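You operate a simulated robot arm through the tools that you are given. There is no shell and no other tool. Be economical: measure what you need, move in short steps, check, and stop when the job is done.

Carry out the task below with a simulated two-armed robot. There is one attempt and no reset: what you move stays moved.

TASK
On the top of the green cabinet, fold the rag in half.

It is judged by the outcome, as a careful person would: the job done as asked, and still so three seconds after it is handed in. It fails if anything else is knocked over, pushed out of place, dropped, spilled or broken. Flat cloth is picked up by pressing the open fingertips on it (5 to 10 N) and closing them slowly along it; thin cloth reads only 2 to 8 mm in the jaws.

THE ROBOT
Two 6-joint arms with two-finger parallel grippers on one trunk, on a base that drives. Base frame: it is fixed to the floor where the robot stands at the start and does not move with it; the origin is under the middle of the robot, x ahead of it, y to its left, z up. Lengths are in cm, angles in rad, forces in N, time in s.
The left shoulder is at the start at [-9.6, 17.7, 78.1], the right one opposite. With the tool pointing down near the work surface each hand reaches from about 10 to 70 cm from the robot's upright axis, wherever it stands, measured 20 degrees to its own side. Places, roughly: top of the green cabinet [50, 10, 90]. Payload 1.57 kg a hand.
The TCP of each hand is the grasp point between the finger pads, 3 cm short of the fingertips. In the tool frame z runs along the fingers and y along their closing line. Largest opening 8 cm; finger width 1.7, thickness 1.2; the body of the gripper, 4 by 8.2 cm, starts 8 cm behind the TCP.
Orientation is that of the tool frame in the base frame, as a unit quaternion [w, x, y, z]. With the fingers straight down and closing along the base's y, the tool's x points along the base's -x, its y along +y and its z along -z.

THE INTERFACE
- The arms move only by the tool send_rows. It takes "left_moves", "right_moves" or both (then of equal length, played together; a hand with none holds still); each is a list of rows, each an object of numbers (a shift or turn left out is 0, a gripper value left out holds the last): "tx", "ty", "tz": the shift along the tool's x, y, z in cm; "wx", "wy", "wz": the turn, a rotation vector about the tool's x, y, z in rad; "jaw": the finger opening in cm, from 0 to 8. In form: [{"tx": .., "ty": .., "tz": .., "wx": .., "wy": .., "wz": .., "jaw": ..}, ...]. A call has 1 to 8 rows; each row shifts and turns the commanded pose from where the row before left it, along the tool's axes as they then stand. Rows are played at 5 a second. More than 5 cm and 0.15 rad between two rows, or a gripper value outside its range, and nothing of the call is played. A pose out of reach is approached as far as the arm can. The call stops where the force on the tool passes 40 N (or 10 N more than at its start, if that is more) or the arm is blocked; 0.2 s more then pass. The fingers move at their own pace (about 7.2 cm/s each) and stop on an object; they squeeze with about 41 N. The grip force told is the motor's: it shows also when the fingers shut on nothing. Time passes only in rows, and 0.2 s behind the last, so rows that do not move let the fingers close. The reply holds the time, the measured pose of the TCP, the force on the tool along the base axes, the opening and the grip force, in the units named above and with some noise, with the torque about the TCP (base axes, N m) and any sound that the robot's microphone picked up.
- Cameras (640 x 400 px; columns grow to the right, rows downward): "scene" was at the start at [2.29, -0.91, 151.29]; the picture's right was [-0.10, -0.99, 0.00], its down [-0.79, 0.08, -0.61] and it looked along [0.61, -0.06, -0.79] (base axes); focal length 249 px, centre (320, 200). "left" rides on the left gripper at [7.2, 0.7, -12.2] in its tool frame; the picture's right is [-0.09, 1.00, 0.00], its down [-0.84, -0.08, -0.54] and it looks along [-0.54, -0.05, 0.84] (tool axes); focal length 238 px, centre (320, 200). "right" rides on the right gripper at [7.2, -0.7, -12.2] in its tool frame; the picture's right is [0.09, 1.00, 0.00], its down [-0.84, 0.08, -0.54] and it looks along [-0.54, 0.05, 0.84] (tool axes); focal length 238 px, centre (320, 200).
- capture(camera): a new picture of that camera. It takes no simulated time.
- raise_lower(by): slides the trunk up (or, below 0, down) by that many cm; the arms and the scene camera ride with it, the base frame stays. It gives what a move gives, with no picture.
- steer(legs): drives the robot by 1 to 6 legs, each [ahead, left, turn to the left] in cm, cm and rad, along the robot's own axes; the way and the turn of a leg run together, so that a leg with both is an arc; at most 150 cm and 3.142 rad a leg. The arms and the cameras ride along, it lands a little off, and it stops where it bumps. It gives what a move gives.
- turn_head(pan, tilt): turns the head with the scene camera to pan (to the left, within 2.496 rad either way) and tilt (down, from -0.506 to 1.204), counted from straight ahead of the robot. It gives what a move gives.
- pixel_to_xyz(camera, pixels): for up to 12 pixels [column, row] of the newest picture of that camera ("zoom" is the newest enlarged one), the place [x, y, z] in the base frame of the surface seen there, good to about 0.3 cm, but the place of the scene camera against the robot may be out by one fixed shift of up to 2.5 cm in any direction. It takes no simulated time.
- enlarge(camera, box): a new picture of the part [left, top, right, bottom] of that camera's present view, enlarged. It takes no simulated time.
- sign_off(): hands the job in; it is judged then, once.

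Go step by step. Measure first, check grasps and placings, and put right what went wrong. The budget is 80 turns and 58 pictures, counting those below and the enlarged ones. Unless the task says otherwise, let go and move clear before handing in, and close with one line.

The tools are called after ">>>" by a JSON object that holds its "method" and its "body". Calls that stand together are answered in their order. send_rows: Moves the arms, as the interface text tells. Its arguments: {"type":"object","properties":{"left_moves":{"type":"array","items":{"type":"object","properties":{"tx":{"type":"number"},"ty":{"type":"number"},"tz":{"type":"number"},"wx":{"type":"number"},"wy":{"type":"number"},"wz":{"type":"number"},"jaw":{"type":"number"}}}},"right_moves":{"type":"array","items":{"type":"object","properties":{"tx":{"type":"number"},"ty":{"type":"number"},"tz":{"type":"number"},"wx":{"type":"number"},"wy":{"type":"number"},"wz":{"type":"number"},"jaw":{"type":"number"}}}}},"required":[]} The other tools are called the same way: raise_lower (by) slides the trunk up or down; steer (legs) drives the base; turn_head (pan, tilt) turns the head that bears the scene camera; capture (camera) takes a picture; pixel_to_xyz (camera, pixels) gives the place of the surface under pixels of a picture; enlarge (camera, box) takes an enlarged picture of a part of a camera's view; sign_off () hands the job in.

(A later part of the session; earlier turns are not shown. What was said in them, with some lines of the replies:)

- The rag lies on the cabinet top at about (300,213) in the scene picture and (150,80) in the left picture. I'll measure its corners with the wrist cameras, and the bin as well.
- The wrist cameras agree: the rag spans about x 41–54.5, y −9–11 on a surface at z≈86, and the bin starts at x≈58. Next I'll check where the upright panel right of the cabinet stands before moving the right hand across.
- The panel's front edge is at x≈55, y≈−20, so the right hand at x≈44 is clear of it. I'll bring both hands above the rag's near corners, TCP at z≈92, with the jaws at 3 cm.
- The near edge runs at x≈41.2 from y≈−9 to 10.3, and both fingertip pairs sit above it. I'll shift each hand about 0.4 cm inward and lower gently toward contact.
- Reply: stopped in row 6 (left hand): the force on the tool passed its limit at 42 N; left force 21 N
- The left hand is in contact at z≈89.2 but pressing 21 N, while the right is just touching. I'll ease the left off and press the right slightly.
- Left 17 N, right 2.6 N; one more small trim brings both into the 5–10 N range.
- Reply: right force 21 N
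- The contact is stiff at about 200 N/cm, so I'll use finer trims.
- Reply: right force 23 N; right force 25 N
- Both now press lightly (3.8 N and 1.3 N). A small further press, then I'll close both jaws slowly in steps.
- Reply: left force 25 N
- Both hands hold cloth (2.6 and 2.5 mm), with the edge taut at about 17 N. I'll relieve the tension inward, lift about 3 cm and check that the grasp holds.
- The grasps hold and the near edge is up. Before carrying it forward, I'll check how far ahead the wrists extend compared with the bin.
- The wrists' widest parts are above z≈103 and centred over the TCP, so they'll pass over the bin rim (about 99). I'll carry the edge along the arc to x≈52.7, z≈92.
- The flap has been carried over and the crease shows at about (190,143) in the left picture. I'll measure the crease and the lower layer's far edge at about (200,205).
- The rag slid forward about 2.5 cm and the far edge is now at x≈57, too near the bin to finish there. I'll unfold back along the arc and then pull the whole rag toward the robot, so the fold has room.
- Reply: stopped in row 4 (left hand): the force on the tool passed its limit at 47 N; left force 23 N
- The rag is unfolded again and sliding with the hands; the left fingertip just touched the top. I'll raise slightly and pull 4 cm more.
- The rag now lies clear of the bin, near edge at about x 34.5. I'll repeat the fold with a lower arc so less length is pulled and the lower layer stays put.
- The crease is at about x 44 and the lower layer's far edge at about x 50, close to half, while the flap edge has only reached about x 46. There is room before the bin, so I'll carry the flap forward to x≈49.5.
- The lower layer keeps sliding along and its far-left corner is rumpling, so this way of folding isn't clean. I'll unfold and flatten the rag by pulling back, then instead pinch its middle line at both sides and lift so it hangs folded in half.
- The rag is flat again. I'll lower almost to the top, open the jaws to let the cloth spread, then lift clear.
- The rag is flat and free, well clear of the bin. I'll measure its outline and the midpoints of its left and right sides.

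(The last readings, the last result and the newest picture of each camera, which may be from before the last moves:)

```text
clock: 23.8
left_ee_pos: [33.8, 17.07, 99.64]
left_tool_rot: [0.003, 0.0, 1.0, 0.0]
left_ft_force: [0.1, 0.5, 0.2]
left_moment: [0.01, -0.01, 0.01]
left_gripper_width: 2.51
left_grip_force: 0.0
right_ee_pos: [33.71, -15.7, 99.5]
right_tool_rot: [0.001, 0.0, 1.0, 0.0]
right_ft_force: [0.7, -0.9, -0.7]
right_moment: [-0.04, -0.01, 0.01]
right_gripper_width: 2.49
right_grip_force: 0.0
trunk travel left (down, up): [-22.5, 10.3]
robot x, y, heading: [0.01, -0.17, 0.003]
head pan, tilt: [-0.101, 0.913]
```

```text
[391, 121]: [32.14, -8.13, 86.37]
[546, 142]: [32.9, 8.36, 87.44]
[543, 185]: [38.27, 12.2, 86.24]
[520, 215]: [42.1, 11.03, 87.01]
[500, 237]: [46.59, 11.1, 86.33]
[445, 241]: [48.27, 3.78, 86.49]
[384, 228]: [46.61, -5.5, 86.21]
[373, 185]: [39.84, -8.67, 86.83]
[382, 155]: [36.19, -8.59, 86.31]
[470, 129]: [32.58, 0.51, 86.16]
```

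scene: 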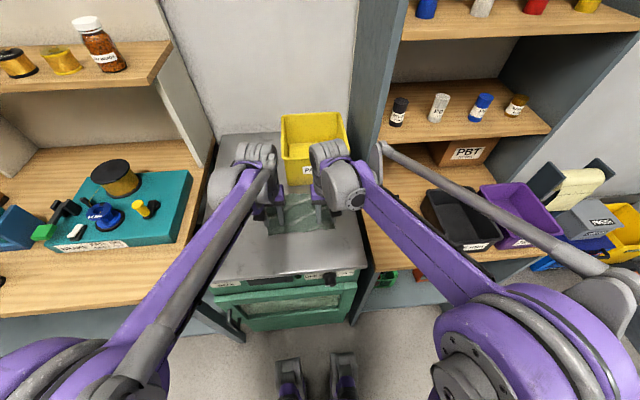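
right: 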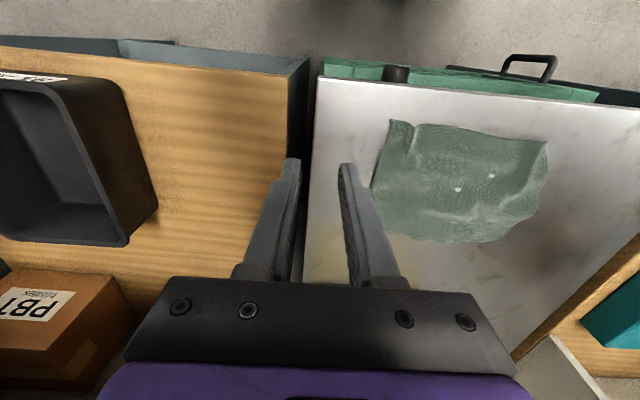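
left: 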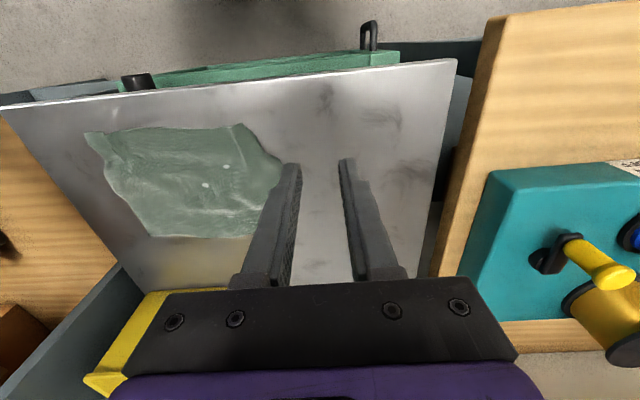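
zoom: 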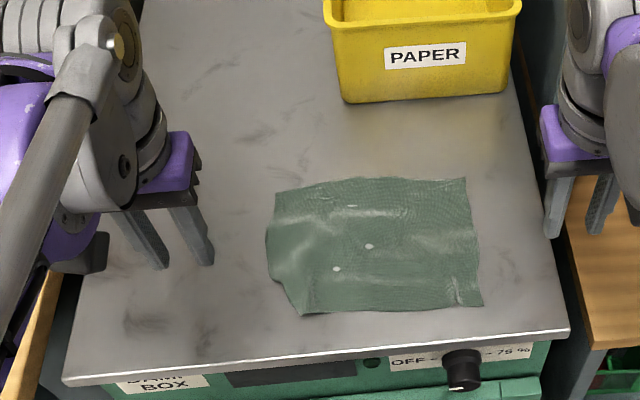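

>>> {"method": "pixel_to_xyz", "body": {"camera": "zoom", "pixels": [[276, 193], [320, 184], [370, 178], [465, 178], [478, 240], [482, 305], [400, 309], [304, 315], [268, 240], [275, 278]]}}

```text
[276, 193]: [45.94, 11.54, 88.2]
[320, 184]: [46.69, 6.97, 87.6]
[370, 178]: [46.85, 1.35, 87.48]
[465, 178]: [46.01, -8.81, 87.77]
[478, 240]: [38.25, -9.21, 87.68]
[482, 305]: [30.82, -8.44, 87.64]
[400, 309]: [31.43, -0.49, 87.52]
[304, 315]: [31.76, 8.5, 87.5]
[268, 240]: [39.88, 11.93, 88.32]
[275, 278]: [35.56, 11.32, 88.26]
```

The rag's middle line is at x≈39.8, with sides at y≈12 and −8.8. I'll turn both hands 90° about the vertical, cameras outward, so they close along x across that line.

>>> {"method": "send_rows", "body": {"left_moves": [{"wz": 0.1428, "jaw": 3}, {"wz": 0.1428}, {"wz": 0.1428}, {"wz": 0.1428}, {"wz": 0.1428}, {"wz": 0.1428}, {"wz": 0.1428}, {"wz": 0.1428}], "right_moves": [{"wz": -0.1428, "jaw": 3}, {"wz": -0.1428}, {"wz": -0.1428}, {"wz": -0.1428}, {"wz": -0.1428}, {"wz": -0.1428}, {"wz": -0.1428}, {"wz": -0.1428}]}}

>>> {"method": "send_rows", "body": {"left_moves": [{"wz": 0.1428}, {"wz": 0.1428}, {"wz": 0.1428}, {}], "right_moves": [{"wz": -0.1428}, {"wz": -0.1428}, {"wz": -0.1428}, {}]}}

>>> {"method": "capture", "body": {"camera": "scene"}}

```text
clock: 25.6
left_ee_pos: [33.78, 16.91, 99.52]
left_tool_rot: [0.003, 0.542, 0.841, 0.001]
left_ft_force: [-0.5, -0.1, -0.1]
left_moment: [-0.01, -0.01, 0.0]
left_gripper_width: 3.02
left_grip_force: 0.1
right_ee_pos: [33.75, -15.44, 99.59]
right_tool_rot: [0.0, -0.541, 0.841, -0.001]
right_ft_force: [0.0, 0.4, 0.1]
right_moment: [-0.01, 0.0, -0.01]
right_gripper_width: 3.03
right_grip_force: 0.0
trunk travel left (down, up): [-22.5, 10.3]
robot x, y, heading: [0.07, -0.04, -0.005]
head pan, tilt: [-0.101, 0.913]
```

```text
clock: 26.6
left_ee_pos: [33.81, 17.02, 99.28]
left_tool_rot: [0.002, 0.708, 0.707, 0.002]
left_ft_force: [0.7, -0.1, 0.3]
left_moment: [-0.01, -0.01, 0.01]
left_gripper_width: 3.0
left_grip_force: 0.0
right_ee_pos: [33.72, -15.39, 99.5]
right_tool_rot: [-0.001, 0.708, -0.706, 0.0]
right_ft_force: [0.6, -0.4, 0.1]
right_moment: [0.0, 0.01, 0.0]
right_gripper_width: 2.99
right_grip_force: 0.0
trunk travel left (down, up): [-22.5, 10.3]
robot x, y, heading: [0.0, 0.03, -0.003]
head pan, tilt: [-0.101, 0.913]
```

```text
26 pictures are left
```

scene: 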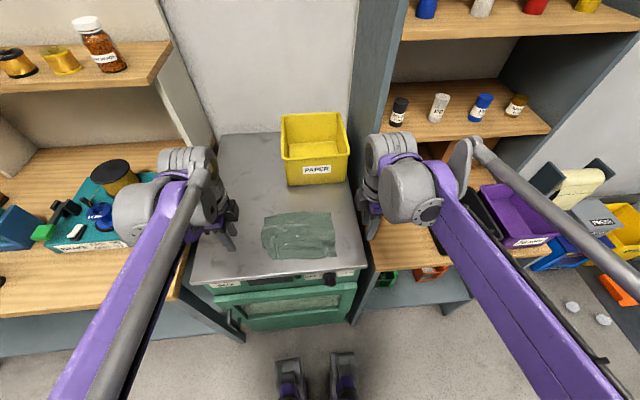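

Both hands are turned. Next I'll move them above the side midpoints, about (39.9, 10.5) and (39.8, −7.5), with TCP z≈91.

>>> {"method": "send_rows", "body": {"left_moves": [{"tx": -1.63, "ty": 1.52, "tz": 2.05}, {"tx": -1.63, "ty": 1.52, "tz": 2.05}, {"tx": -1.63, "ty": 1.52, "tz": 2.05}, {"tx": -1.63, "ty": 1.52, "tz": 2.05}, {}], "right_moves": [{"tx": -1.97, "ty": -1.52, "tz": 2.1}, {"tx": -1.97, "ty": -1.52, "tz": 2.1}, {"tx": -1.97, "ty": -1.52, "tz": 2.1}, {"tx": -1.97, "ty": -1.52, "tz": 2.1}, {}]}}

>>> {"method": "capture", "body": {"camera": "left"}}

>>> {"method": "capture", "body": {"camera": "right"}}

```text
clock: 27.8
left_ee_pos: [39.9, 10.36, 91.47]
left_tool_rot: [0.001, 0.707, 0.707, 0.001]
left_ft_force: [0.3, -0.4, -0.4]
left_moment: [0.0, 0.0, -0.03]
left_gripper_width: 3.0
left_grip_force: 0.0
right_ee_pos: [39.94, -7.38, 91.29]
right_tool_rot: [-0.001, 0.707, -0.707, 0.0]
right_ft_force: [-0.9, 0.7, 0.1]
right_moment: [0.01, -0.02, -0.01]
right_gripper_width: 3.01
right_grip_force: 0.0
trunk travel left (down, up): [-22.5, 10.3]
robot x, y, heading: [0.27, -0.35, -0.005]
head pan, tilt: [-0.101, 0.913]
```

```text
25 pictures are left
```

left: 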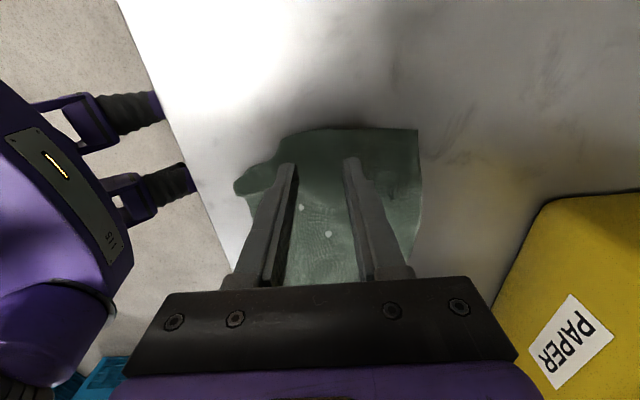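

```text
24 pictures are left
```

right: 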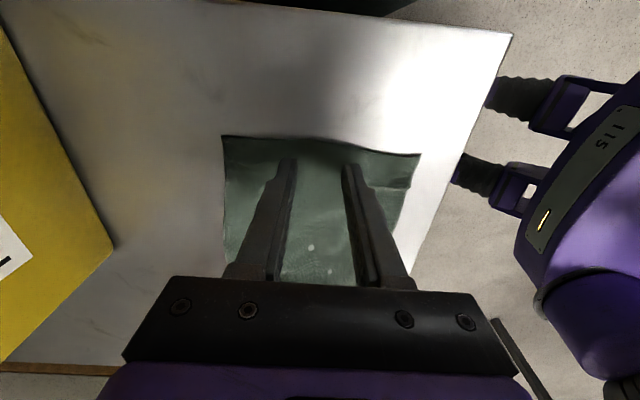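

>>> {"method": "pixel_to_xyz", "body": {"camera": "left", "pixels": [[237, 186], [285, 150], [320, 131], [360, 129], [416, 130], [420, 180], [415, 235], [247, 205]]}}

>>> {"method": "pixel_to_xyz", "body": {"camera": "right", "pixels": [[224, 137], [320, 138], [370, 150], [418, 156], [410, 190], [225, 200], [228, 255], [395, 235]]}}

```text
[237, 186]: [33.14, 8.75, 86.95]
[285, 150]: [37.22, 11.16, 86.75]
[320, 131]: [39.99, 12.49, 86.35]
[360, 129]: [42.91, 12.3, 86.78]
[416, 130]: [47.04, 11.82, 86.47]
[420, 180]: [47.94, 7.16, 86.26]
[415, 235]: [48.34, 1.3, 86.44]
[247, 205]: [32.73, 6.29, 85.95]
```

```text
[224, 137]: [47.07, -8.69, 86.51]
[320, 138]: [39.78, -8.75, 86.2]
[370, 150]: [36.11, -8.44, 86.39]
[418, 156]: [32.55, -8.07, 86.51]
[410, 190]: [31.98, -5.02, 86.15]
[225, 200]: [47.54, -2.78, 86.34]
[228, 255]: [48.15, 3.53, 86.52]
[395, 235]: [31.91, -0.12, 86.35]
```

The mid-lines match the hand positions (x≈40.1 left, 39.8 right). I'll lower to just above contact and then in fine steps.

>>> {"method": "send_rows", "body": {"left_moves": [{"tz": 1.0, "tx": 0.3}, {"tz": 0.7}, {"tz": 0.3}, {"tz": 0.1}, {}], "right_moves": [{"tz": 1.0, "ty": 0.1}, {"tz": 0.6}, {"tz": 0.3}, {"tz": 0.1}, {}]}}

```text
clock: 29.0
left_ee_pos: [39.93, 10.8, 89.28]
left_tool_rot: [0.002, 0.707, 0.707, 0.001]
left_ft_force: [0.2, -0.2, 0.1]
left_moment: [0.0, 0.0, 0.01]
left_gripper_width: 3.0
left_grip_force: 0.0
right_ee_pos: [39.7, -7.51, 89.28]
right_tool_rot: [0.0, -0.707, 0.707, 0.0]
right_ft_force: [-1.0, -0.6, 0.4]
right_moment: [0.0, 0.01, 0.03]
right_gripper_width: 3.0
right_grip_force: 0.0
trunk travel left (down, up): [-22.5, 10.3]
robot x, y, heading: [-0.16, -0.05, 0.002]
head pan, tilt: [-0.101, 0.913]
```

>>> {"method": "send_rows", "body": {"left_moves": [{"tz": 0.06}, {"tz": 0.04}, {}], "right_moves": [{"tz": 0.06}, {"tz": 0.04}, {}]}}

```text
clock: 29.8
left_ee_pos: [39.97, 10.84, 89.18]
left_tool_rot: [0.002, 0.708, 0.707, 0.002]
left_ft_force: [-0.1, -0.3, 6.0]
left_moment: [0.01, 0.09, -0.01]
left_gripper_width: 3.03
left_grip_force: 0.0
right_ee_pos: [39.72, -7.57, 89.17]
right_tool_rot: [0.0, -0.707, 0.707, 0.0]
right_ft_force: [0.3, -0.6, 1.3]
right_moment: [-0.04, -0.01, 0.0]
right_gripper_width: 3.0
right_grip_force: 0.1
trunk travel left (down, up): [-22.5, 10.3]
robot x, y, heading: [0.22, -0.16, 0.004]
head pan, tilt: [-0.101, 0.913]
```

Left presses 6 N and the right is just touching. I'll press the right a hair more and close both slowly.

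>>> {"method": "send_rows", "body": {"left_moves": [{}, {"jaw": 2.5}, {"jaw": 2.0}, {"jaw": 1.5}, {"jaw": 1.0}, {"jaw": 0.5}, {"jaw": 0.0}, {}], "right_moves": [{"tz": 0.05}, {"jaw": 2.5}, {"jaw": 2.0}, {"jaw": 1.5}, {"jaw": 1.0}, {"jaw": 0.5}, {"jaw": 0.0}, {}]}}

>>> {"method": "capture", "body": {"camera": "left"}}

>>> {"method": "capture", "body": {"camera": "right"}}

```text
clock: 31.6
left_ee_pos: [39.87, 10.81, 89.09]
left_tool_rot: [0.001, 0.707, 0.707, 0.002]
left_ft_force: [-0.3, -0.2, 4.6]
left_moment: [0.01, 0.11, -0.01]
left_gripper_width: 0.27
left_grip_force: 24.0
right_ee_pos: [39.55, -7.55, 89.15]
right_tool_rot: [0.0, 0.707, -0.707, 0.001]
right_ft_force: [-0.3, 0.1, 14.8]
right_moment: [-0.06, 0.03, 0.01]
right_gripper_width: 0.25
right_grip_force: 23.5
trunk travel left (down, up): [-22.5, 10.3]
robot x, y, heading: [0.19, -0.21, -0.001]
head pan, tilt: [-0.101, 0.913]
```

```text
23 pictures are left
```

left: 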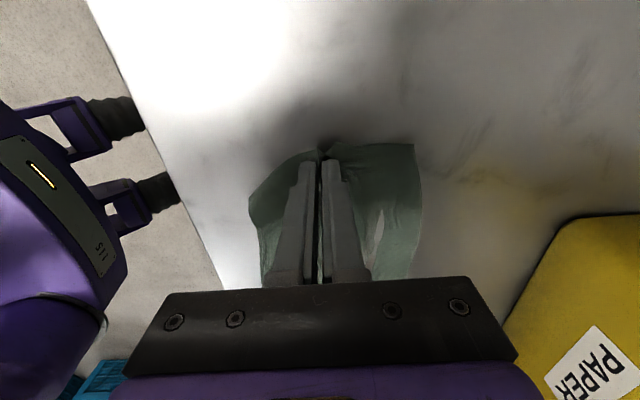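

```text
22 pictures are left
```

right: 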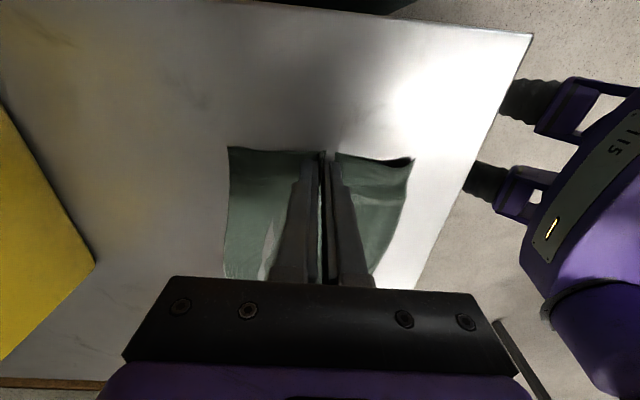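

Both hands hold the crease line (2.7 and 2.5 mm). I'll lift straight up about 8.5 cm so the halves hang together, with slight outward tension.

>>> {"method": "send_rows", "body": {"left_moves": [{"tz": -0.5}, {"tz": -1.0, "tx": 0.1}, {"tz": -1.4, "tx": 0.1}, {"tz": -1.4}, {"tz": -1.4}, {"tz": -1.4}, {"tz": -1.4}, {}], "right_moves": [{"tz": -0.5}, {"tz": -1.0, "tx": 0.1}, {"tz": -1.4, "tx": 0.1}, {"tz": -1.4}, {"tz": -1.4}, {"tz": -1.4}, {"tz": -1.4}, {}]}}

>>> {"method": "capture", "body": {"camera": "left"}}

>>> {"method": "enlarge", "body": {"camera": "scene", "box": [220, 130, 370, 260]}}

```text
clock: 33.4
left_ee_pos: [39.93, 10.94, 97.61]
left_tool_rot: [0.002, 0.707, 0.707, 0.002]
left_ft_force: [0.3, 0.2, 0.8]
left_moment: [0.0, 0.02, -0.01]
left_gripper_width: 0.2
left_grip_force: 23.8
right_ee_pos: [39.7, -7.55, 97.49]
right_tool_rot: [0.0, -0.707, 0.707, 0.0]
right_ft_force: [-0.2, 0.4, 0.4]
right_moment: [0.0, -0.02, 0.01]
right_gripper_width: 0.26
right_grip_force: 23.5
trunk travel left (down, up): [-22.5, 10.3]
robot x, y, heading: [-0.43, -0.1, 0.002]
head pan, tilt: [-0.101, 0.913]
```

```text
21 pictures are left
```

left: 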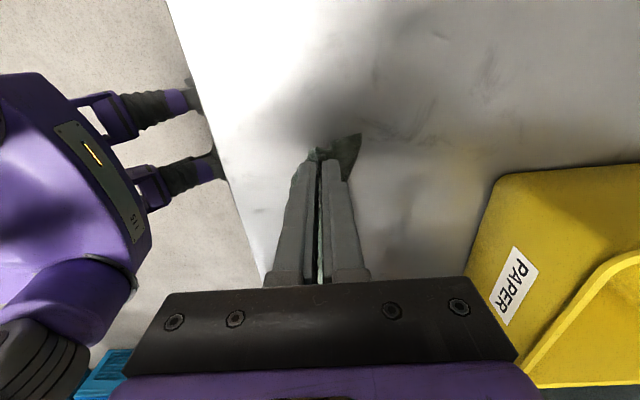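

```text
3.08 times, centred on (295, 195) of scene
```

zoom: 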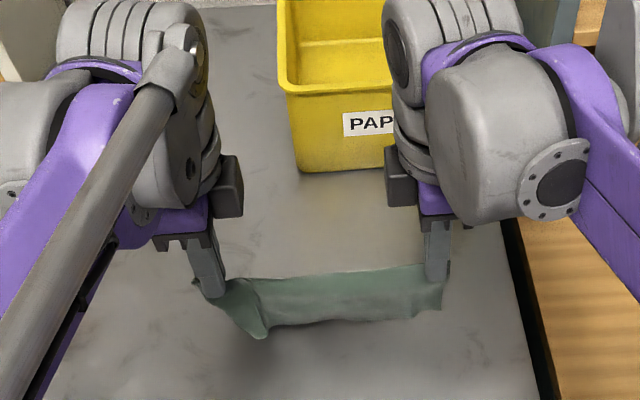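

The rag hangs folded in half from the crease. I'll lay it down by lowering the crease while moving ahead (+x), so both hems trail flat toward the robot.

>>> {"method": "send_rows", "body": {"left_moves": [{"ty": 0.7, "tz": 1.0}, {"ty": 1.8, "tz": 1.1}, {"ty": 2.2, "tz": 1.2}, {"ty": 1.7, "tz": 1.5}, {"ty": 1.2, "tz": 1.5}, {"ty": 0.8, "tz": 1.0}, {"ty": 0.8, "tz": 0.5}, {}], "right_moves": [{"ty": -0.7, "tz": 1.0}, {"ty": -1.8, "tz": 1.1}, {"ty": -2.2, "tz": 1.2}, {"ty": -1.7, "tz": 1.5}, {"ty": -1.2, "tz": 1.5}, {"ty": -0.8, "tz": 1.0}, {"ty": -0.8, "tz": 0.5}, {}]}}

>>> {"method": "capture", "body": {"camera": "left"}}

>>> {"method": "enlarge", "body": {"camera": "scene", "box": [220, 130, 370, 260]}}

```text
clock: 35.2
left_ee_pos: [49.19, 10.93, 89.73]
left_tool_rot: [0.002, 0.707, 0.708, 0.002]
left_ft_force: [-0.6, -1.3, 0.3]
left_moment: [-0.08, 0.06, 0.03]
left_gripper_width: 0.24
left_grip_force: 24.2
right_ee_pos: [48.97, -7.86, 89.76]
right_tool_rot: [0.0, -0.707, 0.707, 0.0]
right_ft_force: [0.4, 0.0, 1.5]
right_moment: [0.0, -0.01, 0.0]
right_gripper_width: 0.24
right_grip_force: 24.0
trunk travel left (down, up): [-22.5, 10.3]
robot x, y, heading: [0.05, -0.05, 0.003]
head pan, tilt: [-0.101, 0.913]
```

```text
19 pictures are left
```

left: 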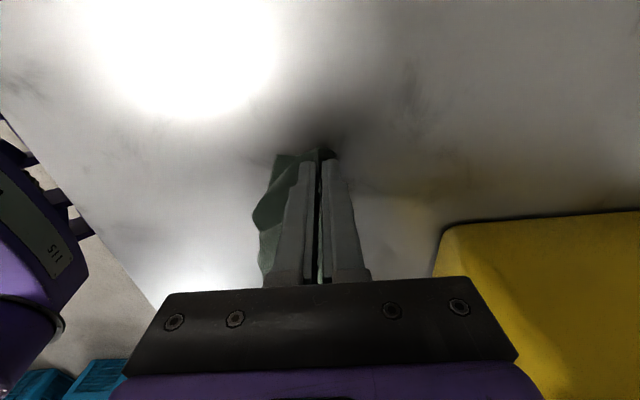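

```text
3.08 times, centred on (295, 195) of scene
```

zoom: 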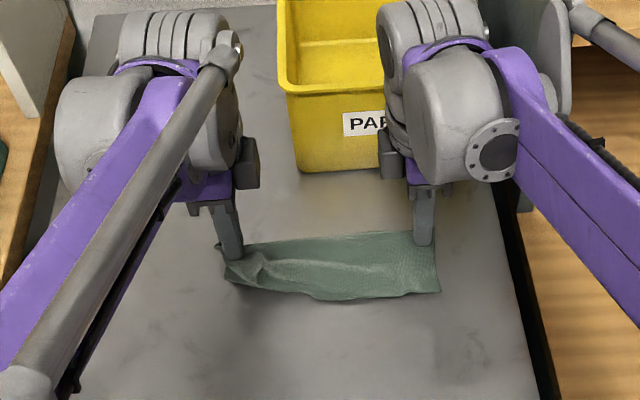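

The rag is laid down folded, crease at about x 49, hems toward the robot. I'll open the jaws gently and lift straight up.

>>> {"method": "send_rows", "body": {"left_moves": [{"tz": 0.3}, {"jaw": 0.7}, {"jaw": 1.2}, {}, {"tz": -0.7}, {"tz": -2}, {"tz": -4}, {"tz": -4}], "right_moves": [{"tz": 0.3}, {"jaw": 0.7}, {"jaw": 1.2}, {}, {"tz": -0.7}, {"tz": -2}, {"tz": -4}, {"tz": -4}]}}

>>> {"method": "send_rows", "body": {"left_moves": [{"tx": 3}, {"tx": 4}, {"tx": 3}, {}], "right_moves": [{"tx": 1}, {"tz": -2}, {}, {}]}}

>>> {"method": "capture", "body": {"camera": "left"}}

>>> {"method": "enlarge", "body": {"camera": "scene", "box": [240, 160, 350, 250]}}

```text
clock: 37.0
left_ee_pos: [49.34, 11.02, 100.19]
left_tool_rot: [0.002, 0.707, 0.707, 0.001]
left_ft_force: [0.0, 0.3, -0.5]
left_moment: [-0.03, 0.01, -0.03]
left_gripper_width: 1.19
left_grip_force: 0.1
right_ee_pos: [48.82, -7.72, 100.14]
right_tool_rot: [0.0, 0.708, -0.707, 0.0]
right_ft_force: [-0.5, -0.4, 0.6]
right_moment: [0.01, -0.01, -0.01]
right_gripper_width: 1.21
right_grip_force: 0.1
trunk travel left (down, up): [-22.5, 10.3]
robot x, y, heading: [0.16, 0.26, 0.003]
head pan, tilt: [-0.101, 0.913]
```

```text
clock: 38.0
left_ee_pos: [49.03, 20.93, 100.4]
left_tool_rot: [0.002, 0.707, 0.708, 0.002]
left_ft_force: [0.3, 0.4, -0.2]
left_moment: [0.0, -0.02, 0.01]
left_gripper_width: 1.2
left_grip_force: 0.1
right_ee_pos: [48.83, -8.76, 102.15]
right_tool_rot: [0.0, -0.707, 0.707, 0.0]
right_ft_force: [-0.3, -0.5, 0.2]
right_moment: [0.02, 0.02, -0.01]
right_gripper_width: 1.22
right_grip_force: 0.1
trunk travel left (down, up): [-22.5, 10.3]
robot x, y, heading: [-0.26, -0.35, -0.0]
head pan, tilt: [-0.101, 0.913]
```

```text
17 pictures are left
```

left: 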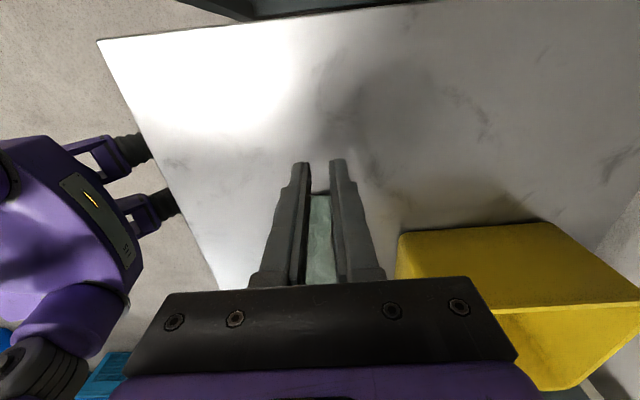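

```text
4.44 times, centred on (295, 205) of scene
```

zoom: 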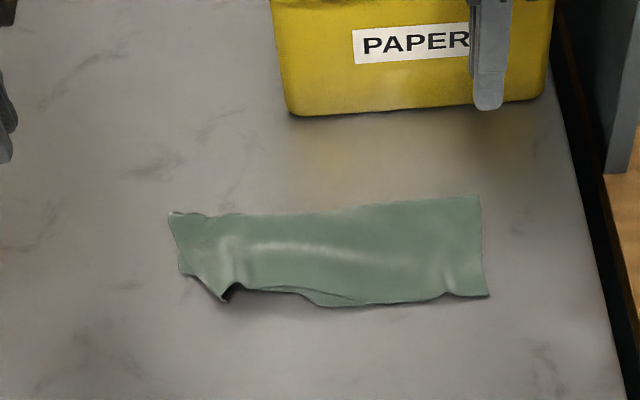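

The rag is folded in half and lying flat, with a small curl at the near-left corner around (225,295). I'll take a closer look at that corner.

>>> {"method": "enlarge", "body": {"camera": "scene", "box": [273, 200, 325, 233]}}

>>> {"method": "pixel_to_xyz", "body": {"camera": "scene", "pixels": [[280, 209], [348, 204], [350, 227], [319, 229], [292, 228]]}}

```text
12.12 times, centred on (299, 216) of scene
```

zoom: 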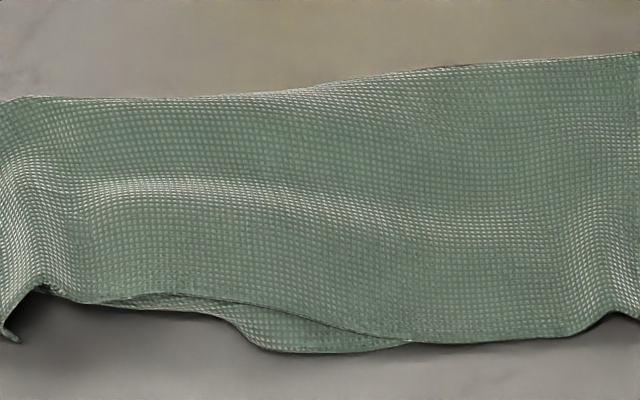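

```text
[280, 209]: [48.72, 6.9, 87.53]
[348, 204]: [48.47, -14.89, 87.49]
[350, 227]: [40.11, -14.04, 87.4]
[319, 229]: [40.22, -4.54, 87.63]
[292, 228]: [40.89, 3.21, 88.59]
```

>>> {"method": "enlarge", "body": {"camera": "scene", "box": [270, 202, 304, 232]}}

>>> {"method": "capture", "body": {"camera": "right"}}

```text
13.33 times, centred on (287, 217) of scene
```

zoom: 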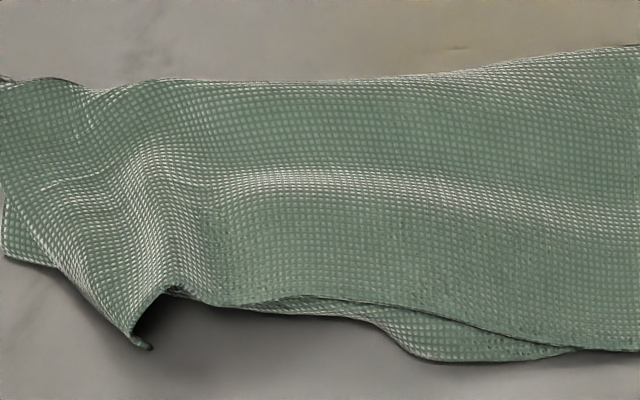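

```text
13 pictures are left
```

right: 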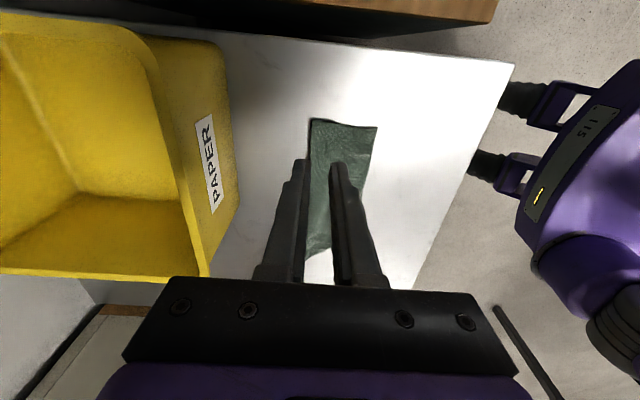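

The two layers match to within about a centimetre; the only flaw is a slightly raised corner, and nothing else has moved. I'll draw both hands well clear and check once more.

>>> {"method": "send_rows", "body": {"left_moves": [{"tz": -3}, {"tz": -3, "tx": 2}, {"tz": -2}, {}, {}], "right_moves": [{"tz": -3}, {"tz": -3, "ty": 2}, {"tx": 3, "ty": 3}, {"tx": 3, "ty": 3}, {}]}}

>>> {"method": "capture", "body": {"camera": "scene"}}

```text
clock: 39.2
left_ee_pos: [49.02, 22.98, 108.1]
left_tool_rot: [0.001, 0.707, 0.707, 0.002]
left_ft_force: [0.0, 0.3, 0.1]
left_moment: [0.0, 0.05, 0.02]
left_gripper_width: 1.21
left_grip_force: 0.0
right_ee_pos: [40.83, -14.85, 108.01]
right_tool_rot: [0.0, 0.708, -0.707, 0.0]
right_ft_force: [-0.2, 0.0, 0.0]
right_moment: [-0.01, 0.01, 0.0]
right_gripper_width: 1.2
right_grip_force: 0.0
trunk travel left (down, up): [-22.5, 10.3]
robot x, y, heading: [0.24, -0.31, 0.001]
head pan, tilt: [-0.101, 0.913]
```

```text
12 pictures are left
```

scene: 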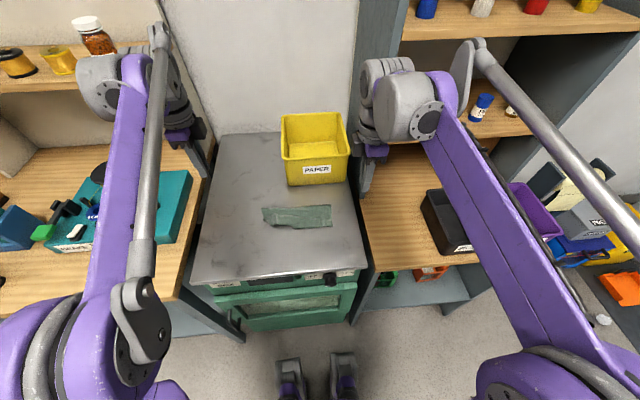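

The rag lies folded in half on the cabinet top at about (297,216), both hands are clear, and the bin and other objects in view are where they were. I'm handing it in.

>>> {"method": "sign_off", "body": {}}

```text
The job is handed in.
```

The rag is folded in half on top of the green cabinet, about 8 cm nearer the front than it started, with its near-left corner slightly raised; the paper bin and other things I could see were not disturbed.
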